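You operate a simulated robot arm through the tools that you are given. There is no shell and no other tool. Be economical: measure what you need, move in short steps, check, and stop when the job is done.

Carry out the task below with a simulated two-armed robot. There is one attempt and no reset: what you move stays moved.

TASK
Put the green drain pan on the top of the test bench away on the small shelf over the two spouts. Take the filter bowl and leave it on top of the yellow wax block on the top of the packing table. Put the green core plug from the low top of the side stand on the green tray and the blue core plug on top of the white wax block there. Pull the blue bench drawer open. Do these in any order. Set down upright: filter bowl.

It is judged by the outcome, as a careful person would: the job done as asked, and still so three seconds after it is handed in. It fails if anything else is knocked over, pushed out of place, dropped, spilled or broken.

THE ROBOT
Two 7-joint arms with fingered hands on one trunk, on a base that drives. Base frame: it is fixed to the floor where the robot stands at the start and does not move with it; the origin is under the middle of the robot, x ahead of it, y to its left, z up; the surface under the hand at the start is at about z = 0.85. Lengths are in m, angles in degrees, forces in N, time in s.
The left shoulder is at the start at [0.066, 0.173, 1.203], the right one opposite. With the tool pointing down near the work surface each hand reaches from about 0.1 to 0.78 m from the robot's upright axis, wherever it stands, measured 20 degrees to its own side. Places, roughly: blue bench drawer [0.8, -1.3, 0.7]; core plug [4.5, 6.5, 0.5]; filter bowl (6x6x8 cm) [0.4, 1.1, 0.9]; green drain pan (16x21x8 cm) [0.5, 0, 0.9]; green tray [4.5, 6.25, 0.5]; small shelf over the two spouts (13x42 cm) [4.62, 7.28, 1.16]; white wax block (8x11x5 cm) [4.7, 6.5, 0.6]; yellow wax block (8x11x5 cm) [-1.5, 1.8, 0.9]. Payload 3.5 kg a hand.
Tool frame (each hand has its own): the origin (TCP) lies between the finger pads and is the grasp point; the fingertips stand 0.03 m ahead of it; z points along the fingers, y is the line along which they close. Largest opening 0.104 m; the body of the gripper starts 0.035 m behind the TCP. The gripper is a hand of 3 fingers: y runs from the thumb to the fingers, the wrist lies at [-0.015, -0.104, -0.178] in the tool frame, and closing takes about 1.5 s.
Orientation is told as [roll, pitch, yaw] about the base's x, y, z axes, in that order, counted from this pose: with the fingers straight down and the wrist toward the robot, the tool's x, y and z point along [0, 1, 0], [1, 0, 0] and [0, 0, -1] of the base frame.

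THE INTERFACE
- The arms move only by the tool move_arm. It takes "left_rows", "right_rows" or both (then of equal length, played together; a hand with none holds still); each is a list that holds one entry, the list of rows, each a list of 7 numbers: the shift along the tool's x, y, z in units of 25 mm (1.0 is 25 mm), then the turn, a rotation vector about the tool's x, y, z in units of 5 degrees (1.0 is 5 degrees), then the gripper command, from -1 (shut) to 1 (fully open), values between in proportion. In form: [[[x, y, z, rx, ry, rz, gripper], ...]]. A call has 1 to 20 rows; each row shifts and turns the commanded pose from where the row before left it, along the tool's axes as they then stand. A call with a number of a shift or a turn outside -1 to 1 is refused whole. A row lasts 0.2 s, in which the tool goes at most 0.05 m and 8.6 degrees; a call with a longer step from one row to the next is refused whole, and so is a gripper value outside its range. A pose out of reach is approached as far as the arm can. The call stops where the force on the tool passes 40 N (or 10 N more than at its start, if that is more) or the arm is blocked; 0.2 s more then pass. Each finger travels about 0.072 m/s and halts on what it meets, pressing with about 24 N; the grip force reading is that of the motor and also rises with nothing between the fingers. The clock runs only during rows and for 0.2 s after the last one: add rows that do not move to give the fingers time. It gives the time, the measured TCP pose, the force on the tool (base axes), the opening and the grip force at its end, in the units of the frame above (readings bear some noise), with the torque about the TCP (base axes, N m) and any sound that the robot's microphone picked up.
- Cameras (640 x 400 px; columns grow to the right, rows downward): "scene" is now at [0.1495, 0.0055, 1.3626]; the picture's right is [0.05, -1.00, 0.00], its down [-0.73, -0.04, -0.68] and it looks along [0.68, 0.03, -0.73] (base axes); focal length 272 px, centre (320, 200). "left" rides on the left gripper at [-0.064, -0.094, -0.117] in its tool frame; the picture's right is [-0.72, -0.33, 0.61], its down [0.64, -0.65, 0.40] and it looks along [0.27, 0.68, 0.68] (tool axes); focal length 238 px, centre (320, 200). "right" rides on the right gripper at [0.064, -0.094, -0.117] in its tool frame; the picture's right is [-0.72, 0.33, -0.61], its down [-0.64, -0.65, 0.40] and it looks along [-0.27, 0.68, 0.68] (tool axes); focal length 238 px, centre (320, 200). There is no depth. A picture from a camera that has moved, and an enlarged one, comes with that camera's place and axes in the base frame and with its lens.
- get_image(camera): a new picture of that camera. No time passes.
- slide_trunk(by): slides the trunk up (or, below 0, down) by that many m; the arms and the scene camera ride with it, the base frame stays. It gives what a move gives, with no picture.
- base_move(legs): drives the robot by 1 to 6 legs, each [ahead, left, turn to the left] in m, m and degrees, along the robot's own axes; the way and the turn of a leg run together, so that a leg with both is an arc; at most 1.5 m and 180 degrees a leg. The arms and the cameras ride along, it lands a little off, and it stops where it bumps. It gives what a move gives.
- hand_shape(shape, hand): the hand has 3 fingers and takes this shape, open, in about a second: jaw (thumb against the fingers, like two jaws); tri (thumb and two fingers); tip (a fingertip pinch); poke (one finger out to press); point (the index stretched); flat (the hand flat); cup (the hand cupped); fist (a fist). The gripper value then closes the fingers along that shape, each until it touches; the sizes above hold for jaw. It gives what a move gives, with no picture.
- head_to(pan, tilt): turns the head with the scene camera to pan (to the left, within 86 degrees either way) and tilt (down, from -29 to 69), counted from straight ahead of the robot. It gives what a move gives.
- inspect(camera, box): a new picture of the part [left, top, right, bottom] of that camera's present view, enlarged. No time passes.
- job_done(): hands the job in; it is judged then, once.

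Work in short steps. Places have to be worked out from the pictures, the camera data and where the tool is seen: move nearer, look again, correct. Check each grasp and each placing, and mend what went wrong. You have 165 turns and 122 pictures in all, those below and enlarged ones among them. Open the grippers and draw the arms clear of the work before you hand the job in, unless the task says otherwise; then end with one line.

The tools are called after "Call:" as name(argument=value, ...) on one line, values as JSON. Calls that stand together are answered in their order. move_arm: Moves the arms, as the interface text tells. Its arguments: {"type":"object","properties":{"left_rows":{"type":"array","items":{"type":"array","items":{"type":"array","items":{"type":"number"}}}},"right_rows":{"type":"array","items":{"type":"array","items":{"type":"array","items":{"type":"number"}}}}},"required":[]} The other tools are called the same way: slide_trunk (by) slides the trunk up or down; hand_shape (shape, hand) gives the hand a shape; base_move (legs) drives the base; head_to (pan, tilt) turns the head that bears the scene camera; get_image (camera) takes a picture; inspect (camera, box) takes an enlarged picture of a part of a camera's view; job_done () hands the job in.

At the start:

```text
clock: 0.0
left_position: [0.4731, 0.314, 1.0474]
left_tcp_rot: [0.0, 0.0, 0.1]
left_ft_force: [0.2, -0.1, 0.6]
left_torque: [-0.02, 0.0, 0.02]
left_opening: 0.1033
left_grasp_force: 0.1
left_shape: jaw
right_position: [0.5051, -0.1305, 1.1152]
right_tcp_rot: [0.1, 0.0, 0.0]
right_ft_force: [0.7, 0.1, 0.0]
right_torque: [-0.02, 0.01, -0.01]
right_opening: 0.1036
right_grasp_force: 0.1
right_shape: jaw
trunk travel left (down, up): [-0.3, 0.454]
robot x, y, heading: [-0.0021, -0.0003, -0.0]
head pan, tilt: [2.9, 47.0]
```

scene: 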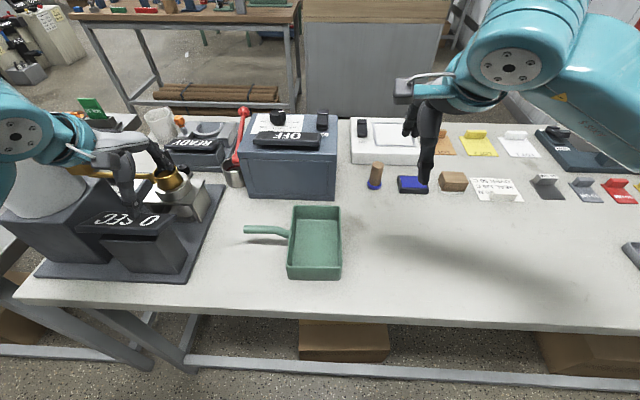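
right: 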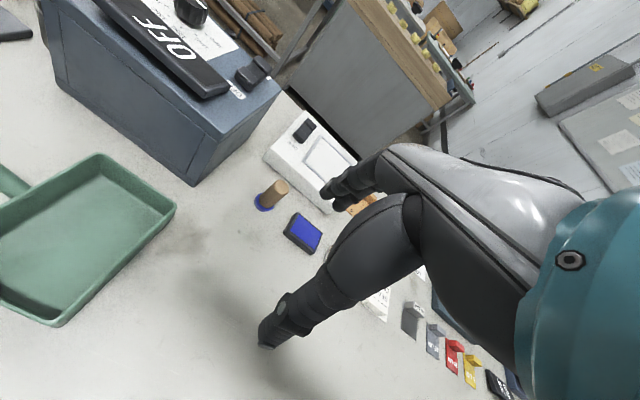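
left: 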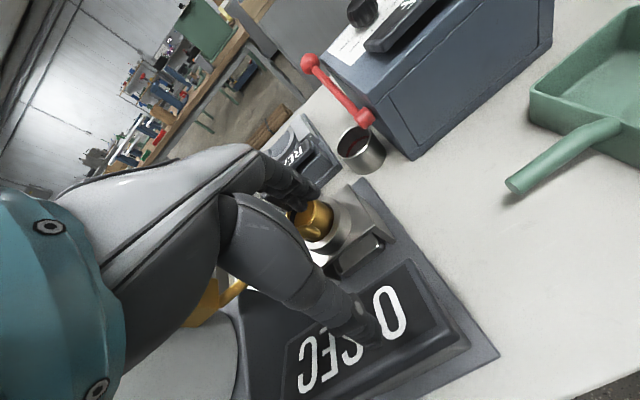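

I see the green drain pan in front of me on the bench. I look round to the left and right first, to learn the surroundings.

Call:
head_to(pan=60, tilt=30)

Call:
get_image(camera="scene")

Call:
head_to(pan=-60, tilt=35)

Call:
get_image(camera="scene")

```text
clock: 1.3
left_position: [0.4725, 0.3137, 1.0468]
left_tcp_rot: [0.0, 0.0, 0.1]
left_ft_force: [-0.6, 0.8, 0.5]
left_torque: [0.0, 0.02, 0.02]
left_opening: 0.1037
left_grasp_force: 0.1
left_shape: jaw
right_position: [0.5037, -0.1296, 1.1163]
right_tcp_rot: [0.0, 0.0, 0.0]
right_ft_force: [0.4, -0.1, 0.0]
right_torque: [0.03, 0.03, 0.0]
right_opening: 0.1036
right_grasp_force: 0.0
right_shape: jaw
trunk travel left (down, up): [-0.3, 0.454]
robot x, y, heading: [0.0002, 0.0024, -0.2]
head pan, tilt: [60.0, 30.0]
```

```text
118 pictures are left
camera scene: at [0.1152, 0.0798, 1.388], right [0.87, -0.5, 0.0], down [-0.25, -0.43, -0.87], along [0.43, 0.75, -0.5], focal length 272 px, centre (320, 200)
```

scene: 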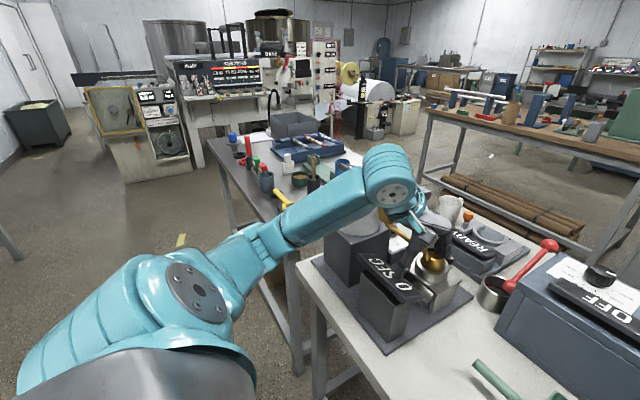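

```text
clock: 3.3
left_position: [0.4736, 0.3146, 1.0472]
left_tcp_rot: [-0.1, 0.0, -0.1]
left_ft_force: [0.4, 0.1, 0.0]
left_torque: [-0.03, -0.03, -0.03]
left_opening: 0.1034
left_grasp_force: 0.0
left_shape: jaw
right_position: [0.504, -0.1296, 1.1152]
right_tcp_rot: [0.0, 0.0, 0.0]
right_ft_force: [-0.2, 0.1, -0.6]
right_torque: [0.01, 0.01, 0.0]
right_opening: 0.1035
right_grasp_force: 0.0
right_shape: jaw
trunk travel left (down, up): [-0.3, 0.454]
robot x, y, heading: [0.0, 0.0006, -0.0]
head pan, tilt: [-60.0, 35.0]
```

```text
117 pictures are left
camera scene: at [0.114, -0.0747, 1.3802], right [-0.87, -0.5, 0.0], down [-0.29, 0.5, -0.82], along [0.41, -0.71, -0.57], focal length 272 px, centre (320, 200)
```

scene: 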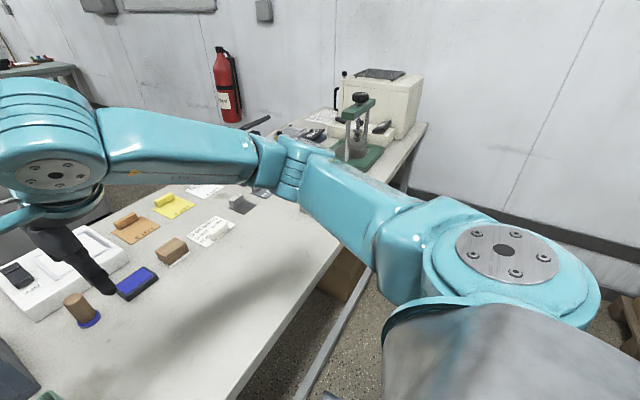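

The bench edge lies near x = 0.34 and the drawer is to the right. I raise the trunk so the hands clear everything, back off, and slide right to look at the drawer.

Call:
slide_trunk(by=0.15)

Call:
base_move(legs=[[-0.7, 0, 0], [0, -0.9, 0]])

Call:
head_to(pan=-20, tilt=35)

Call:
get_image(camera="scene")

```text
clock: 5.0
left_position: [0.4732, 0.3138, 1.1961]
left_tcp_rot: [0.0, 0.1, -0.1]
left_ft_force: [0.3, -0.8, -0.4]
left_torque: [-0.04, 0.03, -0.02]
left_opening: 0.1035
left_grasp_force: 0.1
left_shape: jaw
right_position: [0.5042, -0.129, 1.2653]
right_tcp_rot: [-0.1, 0.0, 0.0]
right_ft_force: [0.0, -0.2, -0.3]
right_torque: [-0.02, 0.01, -0.01]
right_opening: 0.1034
right_grasp_force: 0.0
right_shape: jaw
trunk travel left (down, up): [-0.45, 0.304]
robot x, y, heading: [-0.0025, -0.0009, -0.3]
head pan, tilt: [-60.0, 35.0]
```

```text
clock: 13.2
left_position: [-0.2254, -0.5861, 1.1966]
left_tcp_rot: [0.0, -0.1, 1.0]
left_ft_force: [0.2, 0.3, 0.4]
left_torque: [-0.01, 0.0, 0.01]
left_opening: 0.1034
left_grasp_force: 0.1
left_shape: jaw
right_position: [-0.1876, -1.0294, 1.267]
right_tcp_rot: [0.0, 0.0, 0.9]
right_ft_force: [-0.2, 0.4, 0.1]
right_torque: [-0.03, -0.02, -0.03]
right_opening: 0.1036
right_grasp_force: 0.0
right_shape: jaw
trunk travel left (down, up): [-0.45, 0.304]
robot x, y, heading: [-0.6907, -0.9103, 0.9]
head pan, tilt: [-60.0, 35.0]
```

```text
clock: 14.3
left_position: [-0.2252, -0.5866, 1.1967]
left_tcp_rot: [0.0, 0.0, 1.0]
left_ft_force: [-0.1, -0.2, -0.4]
left_torque: [0.04, -0.04, 0.02]
left_opening: 0.1035
left_grasp_force: 0.0
left_shape: jaw
right_position: [-0.1876, -1.03, 1.2659]
right_tcp_rot: [0.0, 0.0, 0.9]
right_ft_force: [-0.1, -0.1, 0.1]
right_torque: [-0.02, -0.01, 0.03]
right_opening: 0.1037
right_grasp_force: 0.1
right_shape: jaw
trunk travel left (down, up): [-0.45, 0.304]
robot x, y, heading: [-0.6922, -0.9072, 1.0]
head pan, tilt: [-20.0, 35.0]
```

```text
116 pictures are left
camera scene: at [-0.5805, -0.9354, 1.5317], right [-0.33, -0.94, 0.0], down [-0.54, 0.19, -0.82], along [0.77, -0.27, -0.57], focal length 272 px, centre (320, 200)
```

scene: 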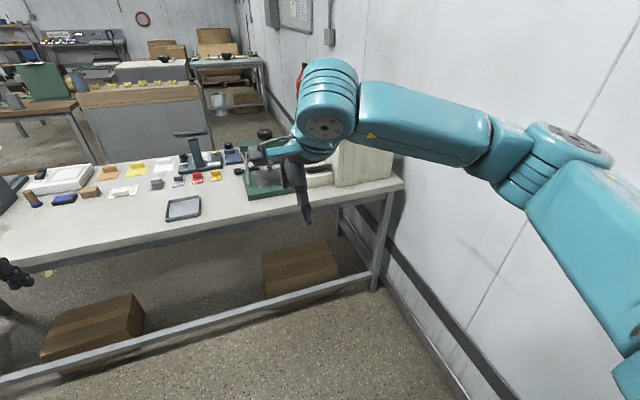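

No drawer shows on this side, so it may open to the far side. I lower the trunk to look beneath the top.

Call:
slide_trunk(by=-0.45)

Call:
head_to(pan=-15, tilt=12)

Call:
get_image(camera="scene")

```text
refused: -0.45 is not a number from -0.4 to 0.4
```

```text
clock: 15.2
left_position: [-0.2252, -0.5889, 1.1964]
left_tcp_rot: [0.0, 0.0, 1.0]
left_ft_force: [-0.3, 0.0, -0.3]
left_torque: [-0.04, 0.02, 0.04]
left_opening: 0.1036
left_grasp_force: 0.1
left_shape: jaw
right_position: [-0.1857, -1.0288, 1.2668]
right_tcp_rot: [0.0, 0.0, 0.9]
right_ft_force: [-0.2, 0.4, -0.7]
right_torque: [-0.03, 0.02, -0.01]
right_opening: 0.1035
right_grasp_force: 0.1
right_shape: jaw
trunk travel left (down, up): [-0.45, 0.304]
robot x, y, heading: [-0.695, -0.9092, 1.0]
head pan, tilt: [-15.0, 12.0]
```

```text
115 pictures are left
camera scene: at [-0.5732, -0.9291, 1.5685], right [-0.24, -0.97, 0.0], down [-0.2, 0.05, -0.98], along [0.95, -0.24, -0.21], focal length 272 px, centre (320, 200)
```

scene: 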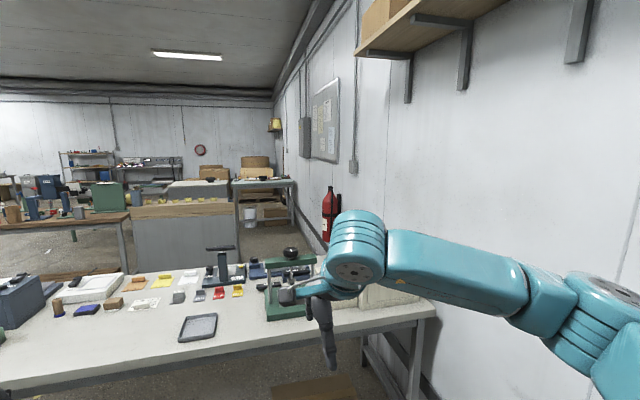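

The slide limit is 0.4 m at a time; I lower by 0.4 and look again.

Call:
slide_trunk(by=-0.4)

Call:
get_image(camera="scene")

```text
clock: 19.0
left_position: [-0.2164, -0.5855, 0.7789]
left_tcp_rot: [-0.1, 3.1, 1.1]
left_ft_force: [-0.1, -0.1, -0.3]
left_torque: [-0.01, -0.02, 0.0]
left_opening: 0.1037
left_grasp_force: 0.1
left_shape: jaw
right_position: [-0.186, -1.0292, 0.8656]
right_tcp_rot: [0.0, 0.0, 0.9]
right_ft_force: [-1.2, -0.8, 0.3]
right_torque: [0.02, -0.03, 0.02]
right_opening: 0.1036
right_grasp_force: 0.1
right_shape: jaw
trunk travel left (down, up): [-0.05, 0.704]
robot x, y, heading: [-0.6913, -0.9115, 0.9]
head pan, tilt: [-15.0, 12.0]
```

```text
114 pictures are left
camera scene: at [-0.404, -0.9263, 1.1561], right [-0.24, -0.97, 0.0], down [-0.2, 0.05, -0.98], along [0.95, -0.24, -0.21], focal length 272 px, centre (320, 200)
```

scene: 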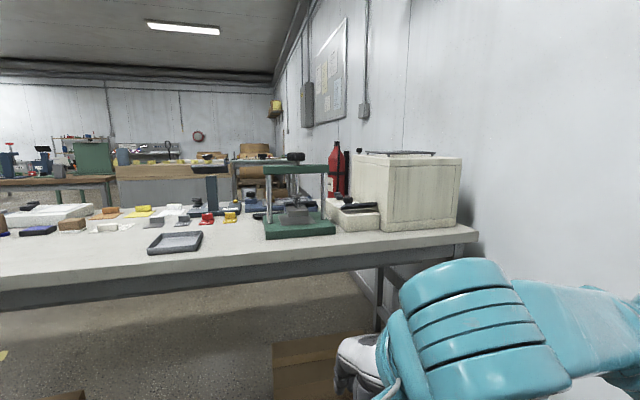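

The drawer must face the far side of the bench, so I leave it for last. Raising the trunk, I return toward the pan, staying at about (-0.1, 0.1).

Call:
slide_trunk(by=0.4)

Call:
base_move(legs=[[0, 0.95, -1], [0.6, 0, 0]])

Call:
head_to(pan=0, tilt=50)

Call:
get_image(camera="scene")

Call:
get_image(camera="right")

```text
clock: 22.8
left_position: [-0.2162, -0.5857, 1.178]
left_tcp_rot: [0.0, 3.2, 1.0]
left_ft_force: [-0.6, 0.1, 0.2]
left_torque: [0.03, -0.05, 0.01]
left_opening: 0.1037
left_grasp_force: 0.1
left_shape: jaw
right_position: [-0.1866, -1.0307, 1.266]
right_tcp_rot: [0.0, 0.1, 0.9]
right_ft_force: [0.1, 0.7, 0.2]
right_torque: [0.02, 0.0, 0.02]
right_opening: 0.1037
right_grasp_force: 0.1
right_shape: jaw
trunk travel left (down, up): [-0.45, 0.304]
robot x, y, heading: [-0.6959, -0.9075, 0.9]
head pan, tilt: [-15.0, 12.0]
```

```text
clock: 30.8
left_position: [0.4032, 0.3165, 1.1773]
left_tcp_rot: [0.1, 3.2, -1.7]
left_ft_force: [-0.6, 0.1, -0.4]
left_torque: [-0.03, -0.01, -0.02]
left_opening: 0.1034
left_grasp_force: 0.1
left_shape: jaw
right_position: [0.4124, -0.1258, 1.2657]
right_tcp_rot: [0.0, 0.0, -1.6]
right_ft_force: [0.5, -0.6, 0.2]
right_torque: [0.0, -0.02, 0.03]
right_opening: 0.1035
right_grasp_force: 0.1
right_shape: jaw
trunk travel left (down, up): [-0.45, 0.304]
robot x, y, heading: [-0.0892, 0.0167, -1.8]
head pan, tilt: [-15.0, 12.0]
```

```text
clock: 31.8
left_position: [0.4025, 0.3173, 1.1781]
left_tcp_rot: [0.0, 3.3, -1.6]
left_ft_force: [1.0, 0.1, 1.6]
left_torque: [0.0, 0.01, 0.0]
left_opening: 0.1038
left_grasp_force: 0.0
left_shape: jaw
right_position: [0.4123, -0.1275, 1.2669]
right_tcp_rot: [0.0, 0.0, -1.8]
right_ft_force: [0.7, -0.4, 0.2]
right_torque: [0.02, 0.01, 0.01]
right_opening: 0.1036
right_grasp_force: 0.1
right_shape: jaw
trunk travel left (down, up): [-0.45, 0.304]
robot x, y, heading: [-0.088, 0.0195, -1.5]
head pan, tilt: [0.0, 50.0]
```

```text
113 pictures are left
camera scene: at [0.0184, 0.0157, 1.5101], right [-0.03, -1.0, 0.0], down [-0.77, 0.02, -0.64], along [0.64, -0.02, -0.77], focal length 272 px, centre (320, 200)
```

scene: 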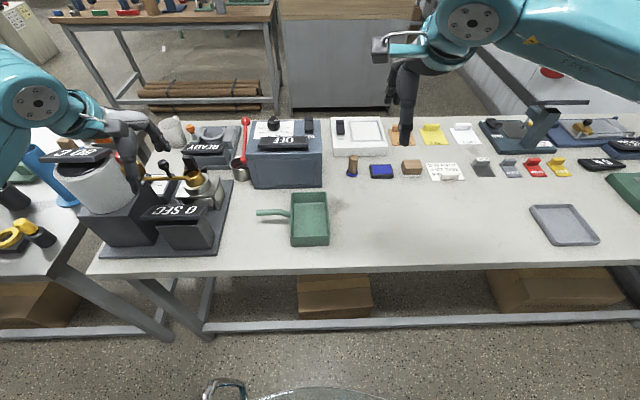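

```text
112 pictures are left
camera right: at [0.3196, -0.0596, 1.3837], right [0.31, -0.73, 0.61], down [-0.67, -0.62, -0.4], along [0.68, -0.29, -0.68], focal length 238 px, centre (320, 200)
```

right: 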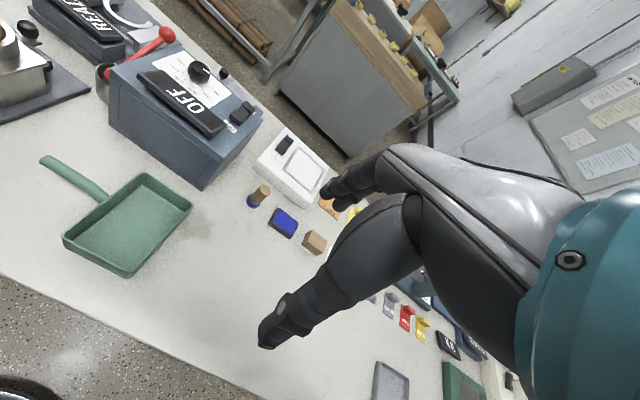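

Triangulating from both pictures, the pan's near wall rim is at about x 0.406, y 0.027, z 0.895. I bring the right hand above it, open.

Call:
move_arm(right_rows=[[[0.56, 0, 0.95, 0, 0, -0.3, 1], [0.56, 0, 0.95, 0, 0, 0, 1], [0.56, 0, 0.95, 0, 0, 0, 1], [0.56, 0, 0.95, 0, 0, 0, 1], [0.56, 0, 0.95, 0, 0, 0, 1], [0.56, 0, 0.95, 0, 0, 0, 1], [0.56, 0, 0.95, 0, 0, 0, 1], [0.56, 0, 0.95, 0, 0, 0, 1], [0.56, 0, 0.95, 0, 0, 0, 1], [0.56, 0, 0.95, 0, 0, 0, 1], [0.56, 0, 0.95, 0, 0, 0, 1]]])

Call:
get_image(camera="right")

Call:
inspect(camera="scene", box=[220, 120, 420, 270])

```text
clock: 34.2
left_position: [0.4017, 0.3166, 1.1782]
left_tcp_rot: [0.0, 3.2, -1.6]
left_ft_force: [0.2, 0.0, -0.7]
left_torque: [0.02, 0.0, 0.02]
left_opening: 0.1034
left_grasp_force: 0.0
left_shape: jaw
right_position: [0.415, 0.0285, 1.0044]
right_tcp_rot: [0.0, -0.1, -0.2]
right_ft_force: [0.9, -0.1, 0.1]
right_torque: [0.01, -0.03, -0.01]
right_opening: 0.1039
right_grasp_force: 0.0
right_shape: jaw
trunk travel left (down, up): [-0.45, 0.304]
robot x, y, heading: [-0.0891, 0.0161, -1.7]
head pan, tilt: [0.0, 50.0]
```

```text
111 pictures are left
camera right: at [0.3198, 0.0937, 1.1228], right [0.32, -0.72, 0.61], down [-0.65, -0.64, -0.41], along [0.68, -0.27, -0.68], focal length 238 px, centre (320, 200)
```

right: 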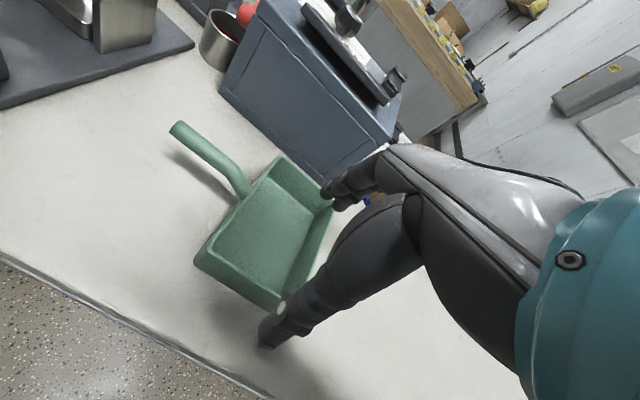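

```text
2.67 times, centred on (320, 195) of scene
camera zoom: at [0.0183, 0.0161, 1.51], right [-0.03, -1.0, 0.0], down [-0.77, 0.02, -0.64], along [0.64, -0.02, -0.77], focal length 726 px, centre (320, 213)
```

zoom: 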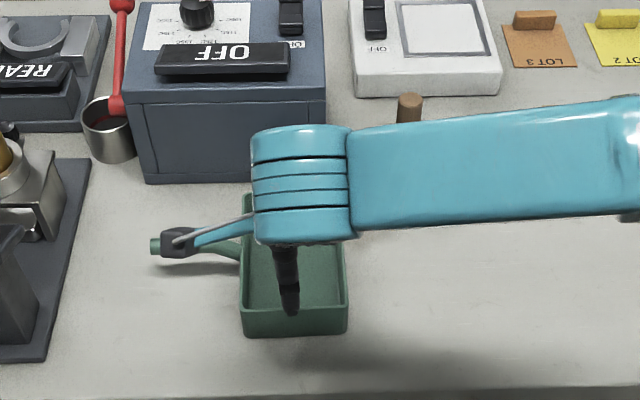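

The rim's near wall centre comes out at about (0.40, 0.035). I descend over it and close.

Call:
move_arm(right_rows=[[[0.2, -0.5, 0.85, 0, 0, 0, 1], [0, 0, 0.9, 0, 0, 0, 1], [0, 0, 0.9, 0, 0, 0, 1], [0, 0, 0.9, 0, 0, 0, 1], [0, 0, 0.8, 0, 0, 0, 1], [0, 0, 0, 0, 0, 0, 1]]])

Call:
get_image(camera="right")

```text
clock: 35.6
left_position: [0.4028, 0.3173, 1.1769]
left_tcp_rot: [0.0, 3.2, -1.6]
left_ft_force: [0.4, 0.4, 0.2]
left_torque: [0.06, 0.05, 0.0]
left_opening: 0.1038
left_grasp_force: 0.1
left_shape: jaw
right_position: [0.4016, 0.0322, 0.8962]
right_tcp_rot: [0.0, 0.1, -0.1]
right_ft_force: [-0.2, -0.8, -0.6]
right_torque: [0.03, 0.0, -0.03]
right_opening: 0.1034
right_grasp_force: 0.1
right_shape: jaw
trunk travel left (down, up): [-0.45, 0.304]
robot x, y, heading: [-0.0903, 0.0132, -1.6]
head pan, tilt: [0.0, 50.0]
```

```text
109 pictures are left
camera right: at [0.3079, 0.0974, 1.0137], right [0.32, -0.72, 0.61], down [-0.65, -0.64, -0.4], along [0.68, -0.27, -0.68], focal length 238 px, centre (320, 200)
```

right: 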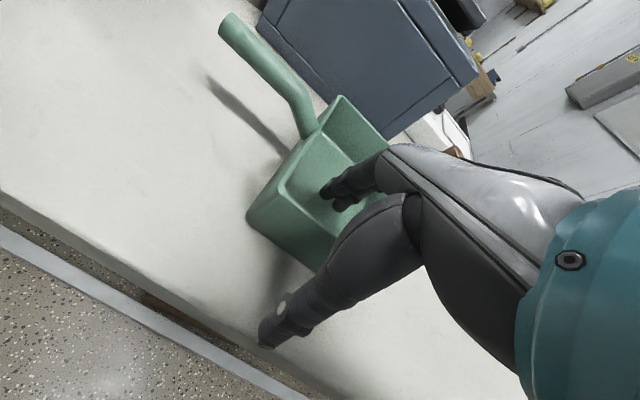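

Thumb outside and fingers inside the near wall. Close with waiting rows.

Call:
move_arm(right_rows=[[[0, 0, 0, 0, 0, 0, -1], [0, 0, 0, 0, 0, 0, -1], [0, 0, 0, 0, 0, 0, -1], [0, 0, 0, 0, 0, 0, -1], [0, 0, 0, 0, 0, 0, -1], [0, 0, 0, 0, 0, 0, -1], [0, 0, 0, 0, 0, 0, -1], [0, 0, 0, 0, 0, 0, -1], [0, 0, 0, 0, 0, 0, -1]]])

Call:
move_arm(right_rows=[[[0, 0, -0.8, 0, 0, 0, -1], [0, 0, -0.8, 0, 0, 0, -1], [0, 0, 0, 0, 0, 0, -1], [0, 0, 0, 0, 0, 0, -1]]])

Call:
get_image(camera="right")

```text
clock: 37.6
left_position: [0.4033, 0.3168, 1.1777]
left_tcp_rot: [-0.1, 3.2, -1.6]
left_ft_force: [0.1, 0.2, -0.1]
left_torque: [0.02, 0.01, 0.02]
left_opening: 0.1036
left_grasp_force: 0.1
left_shape: jaw
right_position: [0.4024, 0.0332, 0.8964]
right_tcp_rot: [0.0, 0.1, -0.2]
right_ft_force: [0.6, -0.6, 0.6]
right_torque: [0.0, -0.06, 0.0]
right_opening: 0.0
right_grasp_force: 24.4
right_shape: jaw
trunk travel left (down, up): [-0.45, 0.304]
robot x, y, heading: [-0.0884, 0.0183, -1.4]
head pan, tilt: [0.0, 50.0]
```

```text
clock: 38.6
left_position: [0.4021, 0.3165, 1.1776]
left_tcp_rot: [0.0, 3.2, -1.6]
left_ft_force: [0.6, -0.4, -0.8]
left_torque: [0.0, -0.02, 0.03]
left_opening: 0.1035
left_grasp_force: 0.1
left_shape: jaw
right_position: [0.4013, 0.0334, 0.936]
right_tcp_rot: [0.0, 0.0, -0.2]
right_ft_force: [-0.9, 0.1, -1.9]
right_torque: [0.01, 0.07, -0.02]
right_opening: 0.0001
right_grasp_force: 23.3
right_shape: jaw
trunk travel left (down, up): [-0.45, 0.304]
robot x, y, heading: [-0.0924, 0.018, -1.5]
head pan, tilt: [0.0, 50.0]
```

```text
108 pictures are left
camera right: at [0.3067, 0.0975, 1.0534], right [0.32, -0.72, 0.61], down [-0.65, -0.64, -0.4], along [0.68, -0.27, -0.68], focal length 238 px, centre (320, 200)
```

right: 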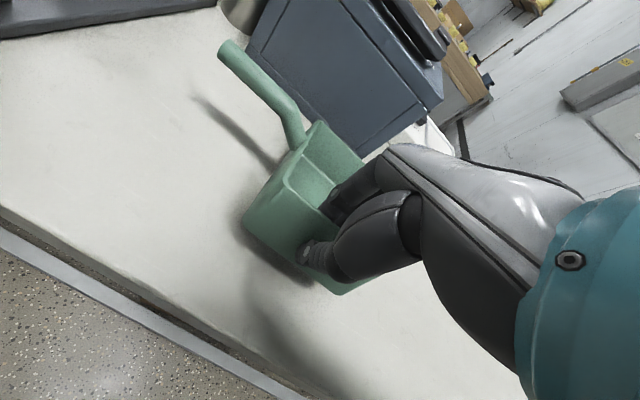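

The pan is held and lifted. I raise it further, then back off and slide left towards the filter bowl.

Call:
move_arm(right_rows=[[[0, 0, -0.9, 0, 0, 0, -1], [0, 0, -0.9, 0, 0, 0, -1], [0, 0, -0.9, 0, 0, 0, -1], [0, 0, -0.9, 0, 0, 0, -1], [0, 0, -0.9, 0, 0, 0, -1], [0, 0, -0.9, 0, 0, 0, -1], [0, 0, -0.9, 0, 0, 0, -1], [0, 0, -0.9, 0, 0, 0, -1], [0, 0, -0.9, 0, 0, 0, -1]]])

Call:
base_move(legs=[[-0.5, 0, 1.5], [0, 0.9, 0]])

Call:
head_to(pan=10, tilt=35)

Call:
get_image(camera="scene")

```text
clock: 40.6
left_position: [0.4026, 0.3158, 1.1789]
left_tcp_rot: [0.0, 3.2, -1.5]
left_ft_force: [-0.9, 0.5, 0.2]
left_torque: [0.01, 0.01, -0.01]
left_opening: 0.1034
left_grasp_force: 0.0
left_shape: jaw
right_position: [0.4002, 0.0325, 1.1388]
right_tcp_rot: [0.0, 0.2, -0.3]
right_ft_force: [-0.2, 0.3, -3.3]
right_torque: [-0.03, 0.2, -0.01]
right_opening: 0.0
right_grasp_force: 24.3
right_shape: jaw
trunk travel left (down, up): [-0.45, 0.304]
robot x, y, heading: [-0.0888, 0.0184, -1.5]
head pan, tilt: [0.0, 50.0]
```

```text
clock: 47.9
left_position: [-0.1111, 1.2461, 1.1784]
left_tcp_rot: [-0.1, 3.2, 0.1]
left_ft_force: [0.4, -0.5, 0.2]
left_torque: [-0.03, 0.03, 0.0]
left_opening: 0.1037
left_grasp_force: 0.0
left_shape: jaw
right_position: [-0.1039, 0.96, 1.1389]
right_tcp_rot: [-0.1, -0.1, 1.6]
right_ft_force: [0.2, 0.5, -3.1]
right_torque: [-0.03, 0.21, 0.02]
right_opening: 0.0001
right_grasp_force: 23.6
right_shape: jaw
trunk travel left (down, up): [-0.45, 0.304]
robot x, y, heading: [-0.5919, 0.9346, 0.1]
head pan, tilt: [0.0, 50.0]
```

```text
clock: 48.7
left_position: [-0.1108, 1.2454, 1.1791]
left_tcp_rot: [0.0, 3.1, 0.1]
left_ft_force: [-0.6, 0.6, -0.4]
left_torque: [0.0, 0.0, 0.01]
left_opening: 0.1039
left_grasp_force: 0.1
left_shape: jaw
right_position: [-0.1053, 0.9602, 1.1389]
right_tcp_rot: [0.0, 0.1, 1.7]
right_ft_force: [-0.7, 0.2, -3.3]
right_torque: [-0.03, 0.24, 0.01]
right_opening: 0.0
right_grasp_force: 24.1
right_shape: jaw
trunk travel left (down, up): [-0.45, 0.304]
robot x, y, heading: [-0.5924, 0.9295, 0.2]
head pan, tilt: [10.0, 35.0]
```

```text
107 pictures are left
camera scene: at [-0.4759, 0.9474, 1.5316], right [0.17, -0.98, 0.0], down [-0.57, -0.1, -0.82], along [0.81, 0.14, -0.57], focal length 272 px, centre (320, 200)
```

scene: 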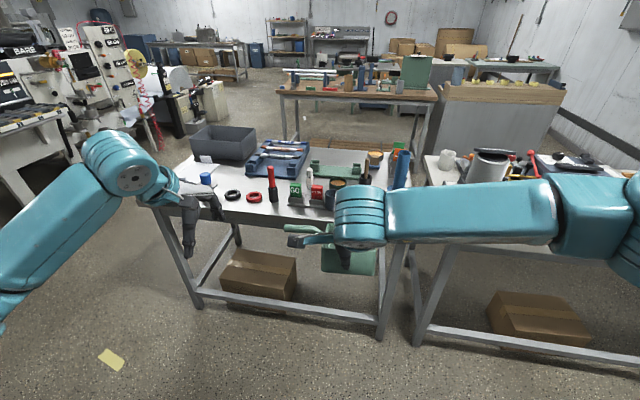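

The filter bowl should be near picture point (320, 200); I enlarge that part.

Call:
inspect(camera="scene", box=[180, 125, 440, 285])

```text
2.46 times, centred on (310, 205) of scene
camera zoom: at [-0.4759, 0.9474, 1.5316], right [0.17, -0.98, 0.0], down [-0.57, -0.1, -0.82], along [0.81, 0.14, -0.57], focal length 671 px, centre (345, 188)
```

zoom: 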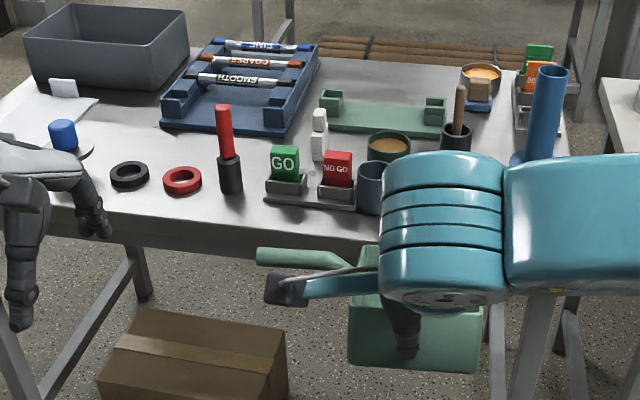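

The grey-blue cup at about (0.43, 1.06) matches the filter bowl place. I tuck the pan back, up and right, then drive nearer.

Call:
move_arm(right_rows=[[[-0.6, -0.8, -0.6, 0, 0, 0, -1], [-0.6, -0.8, -0.6, 0, 0, 0, -1], [-0.6, -0.8, -0.6, 0, 0, 0, -1], [-0.6, -0.8, -0.6, 0, 0, 0, -1], [-0.6, -0.8, -0.6, 0, 0, 0, -1], [-0.6, -0.8, -0.6, 0, 0, 0, -1]]])

Call:
base_move(legs=[[0.5, -0.03, 0]])

Call:
head_to(pan=10, tilt=50)

Call:
get_image(camera="scene")

Call:
get_image(camera="left")

```text
clock: 50.1
left_position: [-0.1111, 1.2442, 1.1786]
left_tcp_rot: [0.1, 3.1, 0.1]
left_ft_force: [-0.3, -0.3, -0.2]
left_torque: [0.01, 0.01, -0.01]
left_opening: 0.1036
left_grasp_force: 0.1
left_shape: jaw
right_position: [-0.2216, 0.8661, 1.2304]
right_tcp_rot: [0.0, 0.0, 1.7]
right_ft_force: [-0.2, 1.0, -3.9]
right_torque: [-0.02, 0.22, 0.02]
right_opening: 0.0
right_grasp_force: 24.1
right_shape: jaw
trunk travel left (down, up): [-0.45, 0.304]
robot x, y, heading: [-0.5947, 0.9291, 0.1]
head pan, tilt: [10.0, 35.0]
```

```text
clock: 53.1
left_position: [0.3994, 1.2228, 1.1776]
left_tcp_rot: [0.0, 3.1, 0.5]
left_ft_force: [0.4, -0.4, -0.6]
left_torque: [0.02, -0.04, -0.01]
left_opening: 0.1036
left_grasp_force: 0.0
left_shape: jaw
right_position: [0.2929, 0.8445, 1.2306]
right_tcp_rot: [0.0, -0.1, 2.1]
right_ft_force: [1.4, 0.7, -3.9]
right_torque: [-0.05, 0.22, 0.02]
right_opening: 0.0002
right_grasp_force: 23.7
right_shape: jaw
trunk travel left (down, up): [-0.45, 0.304]
robot x, y, heading: [-0.0777, 0.9048, 0.7]
head pan, tilt: [10.0, 35.0]
```

```text
clock: 53.9
left_position: [0.3995, 1.2229, 1.1779]
left_tcp_rot: [0.0, 3.2, 0.5]
left_ft_force: [0.4, 0.4, 0.2]
left_torque: [-0.04, 0.01, 0.02]
left_opening: 0.1035
left_grasp_force: 0.1
left_shape: jaw
right_position: [0.2912, 0.8429, 1.23]
right_tcp_rot: [0.0, 0.0, 2.1]
right_ft_force: [0.3, -0.3, -2.1]
right_torque: [-0.05, 0.24, 0.02]
right_opening: 0.0001
right_grasp_force: 23.4
right_shape: jaw
trunk travel left (down, up): [-0.45, 0.304]
robot x, y, heading: [-0.0783, 0.9029, 0.8]
head pan, tilt: [10.0, 50.0]
```

```text
105 pictures are left
camera scene: at [0.0258, 0.9194, 1.5101], right [0.18, -0.98, 0.0], down [-0.75, -0.14, -0.64], along [0.63, 0.12, -0.77], focal length 272 px, centre (320, 200)
```

scene: 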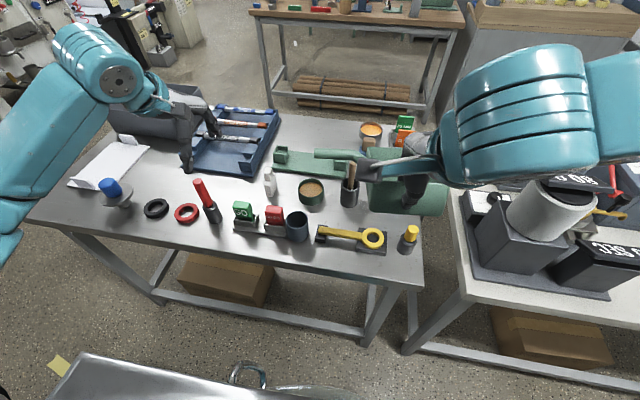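

```text
104 pictures are left
camera left: at [0.3128, 1.1581, 1.3002], right [-0.35, -0.72, -0.59], down [-0.68, 0.63, -0.37], along [0.64, 0.28, -0.72], focal length 238 px, centre (320, 200)
```

left: 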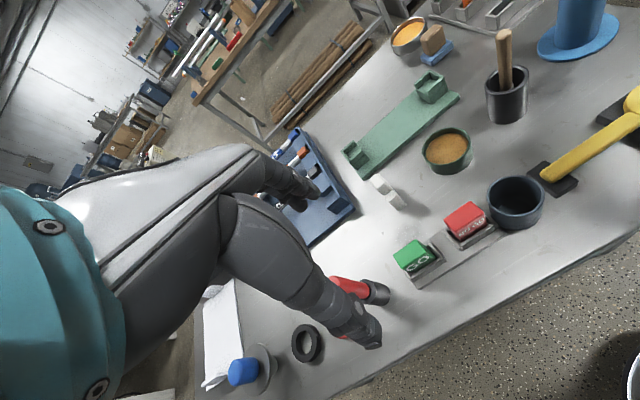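

The dark bowl's rim centre triangulates to about (0.43, 1.055, 0.935). I bring the left hand over it, straighten it, and stop at z≈1.03 to check.

Call:
move_arm(left_rows=[[[-0.84, 0.15, 0, -0.64, 0, 0, 1], [-0.84, 0.15, 0, 0, 0, 0, 1], [-0.84, 0.15, 0, 0, 0, 0, 1], [-0.84, 0.15, 0, 0, 0, 0, 1], [-0.84, 0.15, 0, 0, 0, 0, 1], [-0.84, 0.15, 0, 0, 0, 0, 1], [-0.84, 0.15, 0, 0, 0, 0, 1], [-0.84, 0.15, 0, 0, 0, 0, 1], [0, 0, 1, 0, 0, 0, 1], [0, 0, 1, 0, 0, 0, 1], [0, 0, 1, 0, 0, 0, 1], [0, 0, 1, 0, 0, 0, 1], [0, 0, 1, 0, 0, 0, 1], [0, 0, 1, 0, 0, 0, 1], [0, 0, 0, 0, 0, 0, 1]]])

Call:
get_image(camera="left")

Call:
inspect(camera="scene", box=[180, 130, 420, 280])

```text
clock: 57.1
left_position: [0.4318, 1.0564, 1.0276]
left_tcp_rot: [0.0, 0.0, 0.6]
left_ft_force: [0.0, 0.9, 1.0]
left_torque: [-0.02, 0.0, 0.0]
left_opening: 0.1035
left_grasp_force: 0.1
left_shape: jaw
right_position: [0.2923, 0.8417, 1.2291]
right_tcp_rot: [0.0, -0.1, 2.1]
right_ft_force: [-0.4, 0.6, -2.8]
right_torque: [-0.08, 0.23, 0.03]
right_opening: 0.0
right_grasp_force: 23.7
right_shape: jaw
trunk travel left (down, up): [-0.45, 0.304]
robot x, y, heading: [-0.082, 0.9047, 0.6]
head pan, tilt: [10.0, 50.0]
```

```text
103 pictures are left
camera left: at [0.3385, 0.9919, 1.1441], right [-0.32, -0.72, -0.61], down [-0.66, 0.63, -0.4], along [0.68, 0.28, -0.68], focal length 238 px, centre (320, 200)
```

left: 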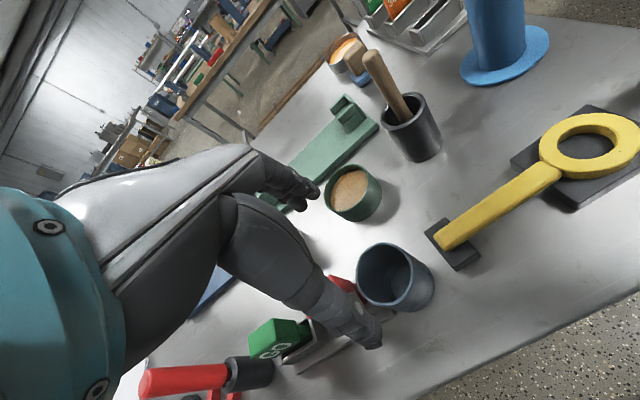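

```text
2.67 times, centred on (300, 205) of scene
camera zoom: at [0.026, 0.9194, 1.51], right [0.18, -0.98, 0.0], down [-0.75, -0.14, -0.64], along [0.63, 0.12, -0.77], focal length 726 px, centre (373, 187)
```

zoom: 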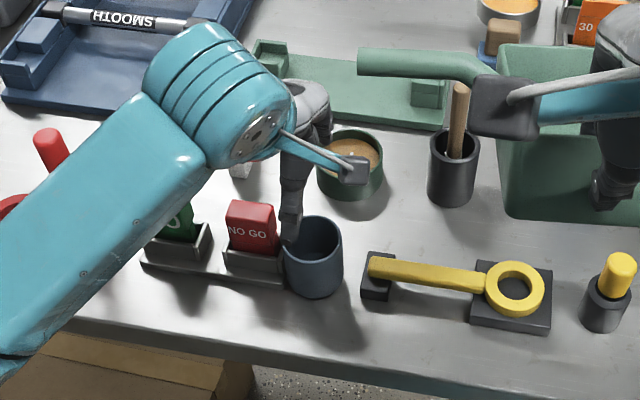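

Refined bowl centre is (0.421, 1.051). I shift slightly and descend to z≈0.912 around its rim.

Call:
move_arm(left_rows=[[[-0.25, -0.42, 0, 0, 0, 0, 1], [0, 0, 0.92, 0, 0, 0, 1], [0, 0, 0.92, 0, 0, 0, 1], [0, 0, 0.92, 0, 0, 0, 1], [0, 0, 0.92, 0, 0, 0, 1], [0, 0, 0.92, 0, 0, 0, 1], [0, 0, 0, 0, 0, 0, 1]]])

Call:
get_image(camera="left")

Call:
inspect(camera="scene", box=[220, 160, 380, 260])

```text
clock: 58.7
left_position: [0.4208, 1.0516, 0.9128]
left_tcp_rot: [0.0, -0.1, 0.6]
left_ft_force: [0.2, -0.2, 0.9]
left_torque: [-0.03, -0.01, 0.01]
left_opening: 0.1036
left_grasp_force: 0.1
left_shape: jaw
right_position: [0.2937, 0.8425, 1.2293]
right_tcp_rot: [0.0, 0.0, 2.1]
right_ft_force: [-0.7, -0.5, -2.8]
right_torque: [-0.06, 0.23, -0.01]
right_opening: 0.0
right_grasp_force: 24.3
right_shape: jaw
trunk travel left (down, up): [-0.45, 0.304]
robot x, y, heading: [-0.0794, 0.8995, 0.7]
head pan, tilt: [10.0, 50.0]
```

```text
101 pictures are left
camera left: at [0.3284, 0.9867, 1.0295], right [-0.32, -0.72, -0.61], down [-0.66, 0.63, -0.41], along [0.68, 0.28, -0.68], focal length 238 px, centre (320, 200)
```

left: 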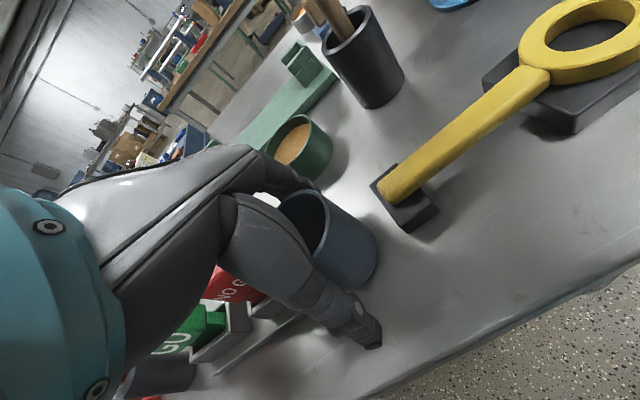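

```text
4.00 times, centred on (300, 210) of scene
camera zoom: at [0.026, 0.9194, 1.51], right [0.18, -0.98, 0.0], down [-0.75, -0.14, -0.64], along [0.63, 0.12, -0.77], focal length 1090 px, centre (400, 160)
```

zoom: 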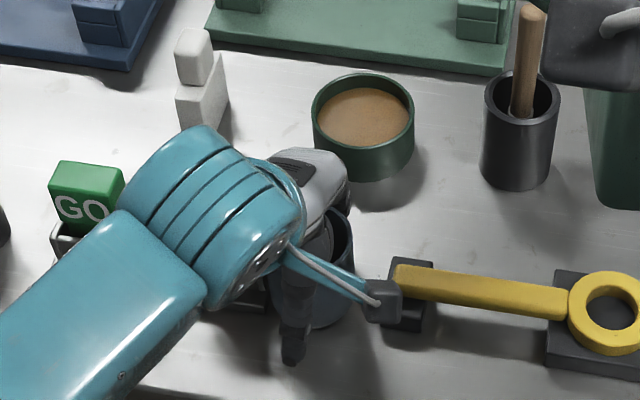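

The thumb is in front and the fingers behind the bowl; closing.

Call:
move_arm(left_rows=[[[0, 0, 0, 0, 0, 0, -1], [0, 0, 0, 0, 0, 0, -1], [0, 0, 0, 0, 0, 0, -1], [0, 0, 0, 0, 0, 0, -1], [0, 0, 0, 0, 0, 0, -1], [0, 0, 0, 0, 0, 0, -1], [0, 0, 0, 0, 0, 0, -1], [0, 0, 0, 0, 0, 0, -1]]])

Call:
move_arm(left_rows=[[[0, 0, -0.7, 0, 0, 0, -1], [0, 0, -0.7, 0, 0, 0, -1], [0, 0, -0.7, 0, 0, 0, -1], [0, 0, 0, 0, 0, 0, -1]]])

Call:
get_image(camera="left")

```text
clock: 60.5
left_position: [0.4212, 1.0497, 0.9125]
left_tcp_rot: [0.0, 0.0, 0.6]
left_ft_force: [0.7, 0.1, 0.2]
left_torque: [0.02, 0.02, 0.03]
left_opening: 0.0464
left_grasp_force: 23.8
left_shape: jaw
right_position: [0.2932, 0.8432, 1.2304]
right_tcp_rot: [0.0, 0.1, 2.1]
right_ft_force: [0.0, 0.6, -3.4]
right_torque: [-0.05, 0.24, 0.0]
right_opening: 0.0001
right_grasp_force: 24.0
right_shape: jaw
trunk travel left (down, up): [-0.45, 0.304]
robot x, y, heading: [-0.08, 0.9027, 0.6]
head pan, tilt: [10.0, 50.0]
```

```text
clock: 61.5
left_position: [0.4213, 1.0498, 0.9658]
left_tcp_rot: [-0.1, 0.0, 0.5]
left_ft_force: [0.2, 0.5, -1.4]
left_torque: [0.02, 0.01, 0.02]
left_opening: 0.0463
left_grasp_force: 23.6
left_shape: jaw
right_position: [0.2931, 0.8441, 1.2298]
right_tcp_rot: [0.0, 0.0, 2.1]
right_ft_force: [0.7, -0.2, -2.8]
right_torque: [-0.07, 0.2, 0.04]
right_opening: 0.0001
right_grasp_force: 23.9
right_shape: jaw
trunk travel left (down, up): [-0.45, 0.304]
robot x, y, heading: [-0.0783, 0.9022, 0.5]
head pan, tilt: [10.0, 50.0]
```

```text
99 pictures are left
camera left: at [0.3279, 0.9851, 1.0829], right [-0.32, -0.72, -0.61], down [-0.66, 0.63, -0.4], along [0.68, 0.28, -0.68], focal length 238 px, centre (320, 200)
```

left: 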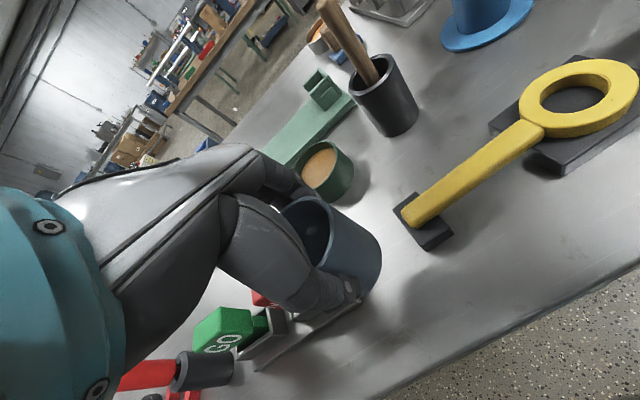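

The bowl is held. I raise it, back away and turn left to find the packing table.

Call:
move_arm(left_rows=[[[0, 0, -0.9, 0, 0, 0, -1], [0, 0, -0.9, 0, 0, 0, -1], [0, 0, -0.9, 0, 0, 0, -1], [0, 0, -0.9, 0, 0, 0, -1], [0, 0, -0.9, 0, 0, 0, -1], [0, 0, -0.9, 0, 0, 0, -1], [0, 0, -0.9, 0, 0, 0, -1], [0, 0, -0.9, 0, 0, 0, -1], [0, 0, -0.9, 0, 0, 0, -1]]])

Call:
base_move(legs=[[-0.4, 0, 0], [0, 0, 80]])

Call:
head_to(pan=50, tilt=25)

Call:
get_image(camera="scene")

```text
clock: 63.5
left_position: [0.4219, 1.0463, 1.1673]
left_tcp_rot: [0.0, -0.1, 0.6]
left_ft_force: [-0.4, 1.1, -1.3]
left_torque: [0.03, -0.01, 0.02]
left_opening: 0.046
left_grasp_force: 23.6
left_shape: jaw
right_position: [0.2932, 0.843, 1.2296]
right_tcp_rot: [0.0, 0.0, 2.2]
right_ft_force: [-0.3, 0.8, -3.1]
right_torque: [-0.07, 0.22, -0.01]
right_opening: 0.0001
right_grasp_force: 23.6
right_shape: jaw
trunk travel left (down, up): [-0.45, 0.304]
robot x, y, heading: [-0.0812, 0.9023, 0.5]
head pan, tilt: [10.0, 50.0]
```

```text
clock: 69.3
left_position: [-0.5193, 1.4188, 1.1666]
left_tcp_rot: [0.0, 0.0, 78.7]
left_ft_force: [-0.4, -0.1, -1.5]
left_torque: [-0.01, 0.02, 0.0]
left_opening: 0.0456
left_grasp_force: 24.3
left_shape: jaw
right_position: [-0.3475, 1.2497, 1.2288]
right_tcp_rot: [0.0, 0.0, 80.1]
right_ft_force: [0.5, -0.3, -2.5]
right_torque: [-0.24, 0.0, 0.04]
right_opening: 0.0
right_grasp_force: 24.2
right_shape: jaw
trunk travel left (down, up): [-0.45, 0.304]
robot x, y, heading: [-0.4842, 0.8928, 78.3]
head pan, tilt: [10.0, 50.0]
```

```text
clock: 70.4
left_position: [-0.5199, 1.4179, 1.1669]
left_tcp_rot: [0.1, 0.0, 78.6]
left_ft_force: [0.2, 0.0, -0.3]
left_torque: [-0.05, 0.01, -0.01]
left_opening: 0.0459
left_grasp_force: 24.0
left_shape: jaw
right_position: [-0.3469, 1.2503, 1.2294]
right_tcp_rot: [0.0, 0.1, 80.1]
right_ft_force: [-0.5, -0.2, -2.3]
right_torque: [-0.22, 0.01, -0.03]
right_opening: 0.0001
right_grasp_force: 24.0
right_shape: jaw
trunk travel left (down, up): [-0.45, 0.304]
robot x, y, heading: [-0.4849, 0.9013, 78.8]
head pan, tilt: [50.0, 25.0]
```

```text
98 pictures are left
camera scene: at [-0.534, 0.9998, 1.5474], right [0.78, 0.62, 0.0], down [0.26, -0.33, -0.91], along [-0.56, 0.71, -0.42], focal length 272 px, centre (320, 200)
```

scene: 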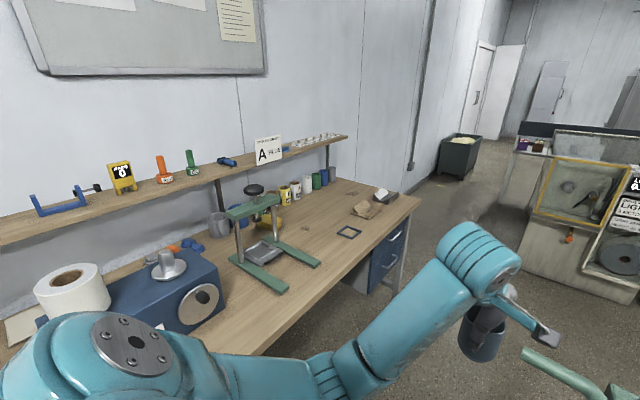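

The packing table runs along the wall; I enlarge the area where the yellow block should be.

Call:
inspect(camera="scene", box=[190, 140, 430, 290])

```text
2.67 times, centred on (310, 215) of scene
camera zoom: at [-0.534, 0.9998, 1.5474], right [0.78, 0.62, 0.0], down [0.26, -0.33, -0.91], along [-0.56, 0.71, -0.42], focal length 726 px, centre (347, 160)
```

zoom: 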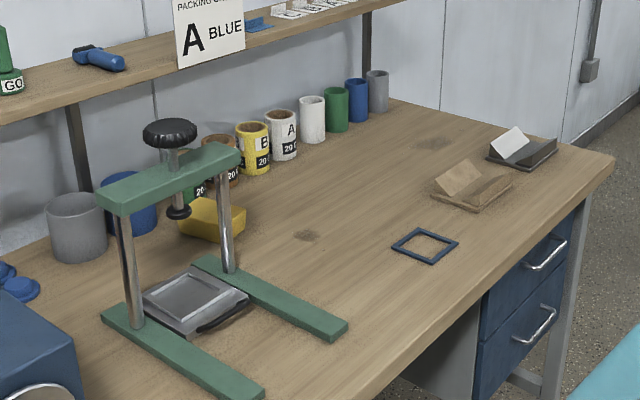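

The block sits behind the press post at about (-1.43, 1.75). I drive to about (-0.5, 2.0) and face the table.

Call:
base_move(legs=[[1.1, 0.2, 0], [0, 0, 103]])

Call:
head_to(pan=10, tilt=40)

Call:
get_image(camera="scene")

```text
clock: 80.6
left_position: [-0.9518, 1.8508, 1.1668]
left_tcp_rot: [0.0, 0.0, -176.1]
left_ft_force: [0.3, 0.2, -1.1]
left_torque: [0.03, -0.04, 0.03]
left_opening: 0.0457
left_grasp_force: 24.0
left_shape: jaw
right_position: [-0.834, 2.0611, 1.2295]
right_tcp_rot: [0.0, 0.1, -174.7]
right_ft_force: [0.3, -0.8, -3.4]
right_torque: [0.06, -0.23, -0.02]
right_opening: 0.0
right_grasp_force: 24.1
right_shape: jaw
trunk travel left (down, up): [-0.45, 0.304]
robot x, y, heading: [-0.4577, 2.0215, -176.3]
head pan, tilt: [50.0, 25.0]
```

```text
clock: 81.6
left_position: [-0.9521, 1.8513, 1.166]
left_tcp_rot: [0.0, 0.0, -176.2]
left_ft_force: [1.1, -0.9, -0.8]
left_torque: [0.01, -0.01, 0.0]
left_opening: 0.0453
left_grasp_force: 23.6
left_shape: jaw
right_position: [-0.8338, 2.0612, 1.2299]
right_tcp_rot: [0.0, 0.1, -174.8]
right_ft_force: [-0.4, -0.3, -3.2]
right_torque: [0.05, -0.21, 0.02]
right_opening: 0.0001
right_grasp_force: 23.5
right_shape: jaw
trunk travel left (down, up): [-0.45, 0.304]
robot x, y, heading: [-0.4603, 2.0222, -176.4]
head pan, tilt: [10.0, 40.0]
```

```text
96 pictures are left
camera scene: at [-0.5696, 2.0018, 1.5242], right [-0.24, 0.97, 0.0], down [0.62, 0.15, -0.77], along [-0.74, -0.18, -0.64], focal length 272 px, centre (320, 200)
```

scene: 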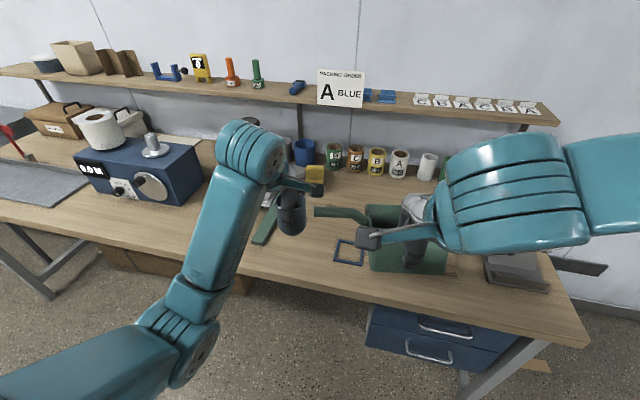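

Enlarging around the yellow block to measure it.

Call:
inspect(camera="scene", box=[220, 130, 420, 255])

Call:
get_image(camera="left")

```text
3.20 times, centred on (320, 192) of scene
camera zoom: at [-0.5696, 2.0018, 1.5242], right [-0.24, 0.97, 0.0], down [0.62, 0.15, -0.77], along [-0.74, -0.18, -0.64], focal length 872 px, centre (320, 224)
```

zoom: 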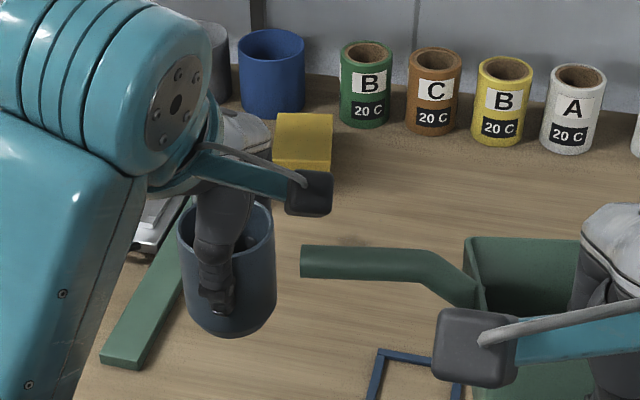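

```text
94 pictures are left
camera left: at [-0.8616, 1.922, 1.2841], right [0.28, 0.74, -0.61], down [0.69, -0.6, -0.4], along [-0.66, -0.31, -0.68], focal length 238 px, centre (320, 200)
```

left: 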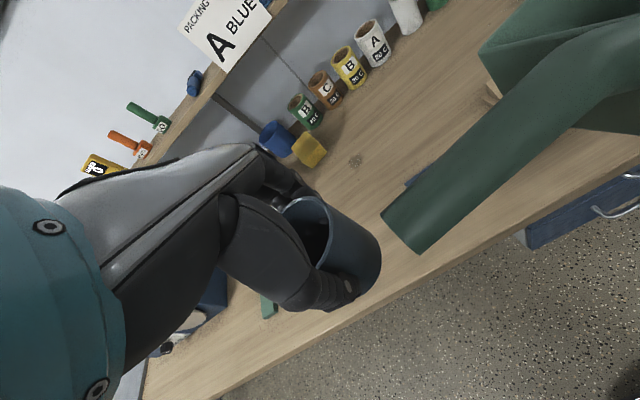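

The block's centre is about (-1.46, 1.75). I move 0.25 m closer to the table, watching for a bump.

Call:
base_move(legs=[[0.25, 0.0, 0]])

Call:
inspect(camera="scene", box=[160, 100, 480, 300])

```text
clock: 83.4
left_position: [-1.1981, 1.8341, 1.1669]
left_tcp_rot: [0.0, 0.0, -176.1]
left_ft_force: [-0.7, -0.9, -0.2]
left_torque: [0.03, -0.05, -0.02]
left_opening: 0.0453
left_grasp_force: 24.0
left_shape: jaw
right_position: [-1.0821, 2.0441, 1.2285]
right_tcp_rot: [0.0, 0.0, -174.6]
right_ft_force: [-0.2, -0.2, -2.9]
right_torque: [0.07, -0.26, -0.01]
right_opening: 0.0002
right_grasp_force: 23.9
right_shape: jaw
trunk travel left (down, up): [-0.45, 0.304]
robot x, y, heading: [-0.7038, 2.0042, -175.8]
head pan, tilt: [10.0, 40.0]
```

```text
2.00 times, centred on (320, 200) of scene
camera zoom: at [-0.8165, 1.9851, 1.5241], right [-0.24, 0.97, 0.0], down [0.62, 0.15, -0.77], along [-0.74, -0.18, -0.64], focal length 545 px, centre (320, 200)
```

zoom: 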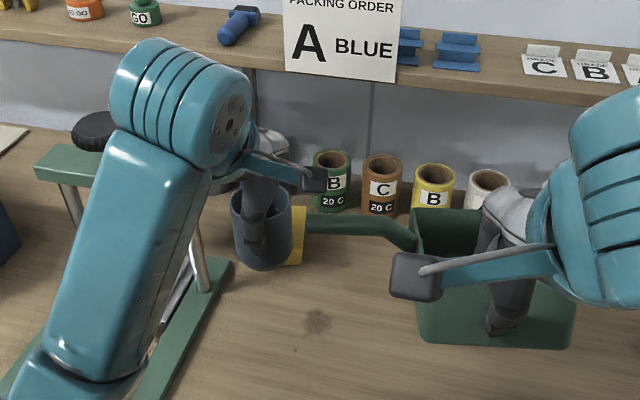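

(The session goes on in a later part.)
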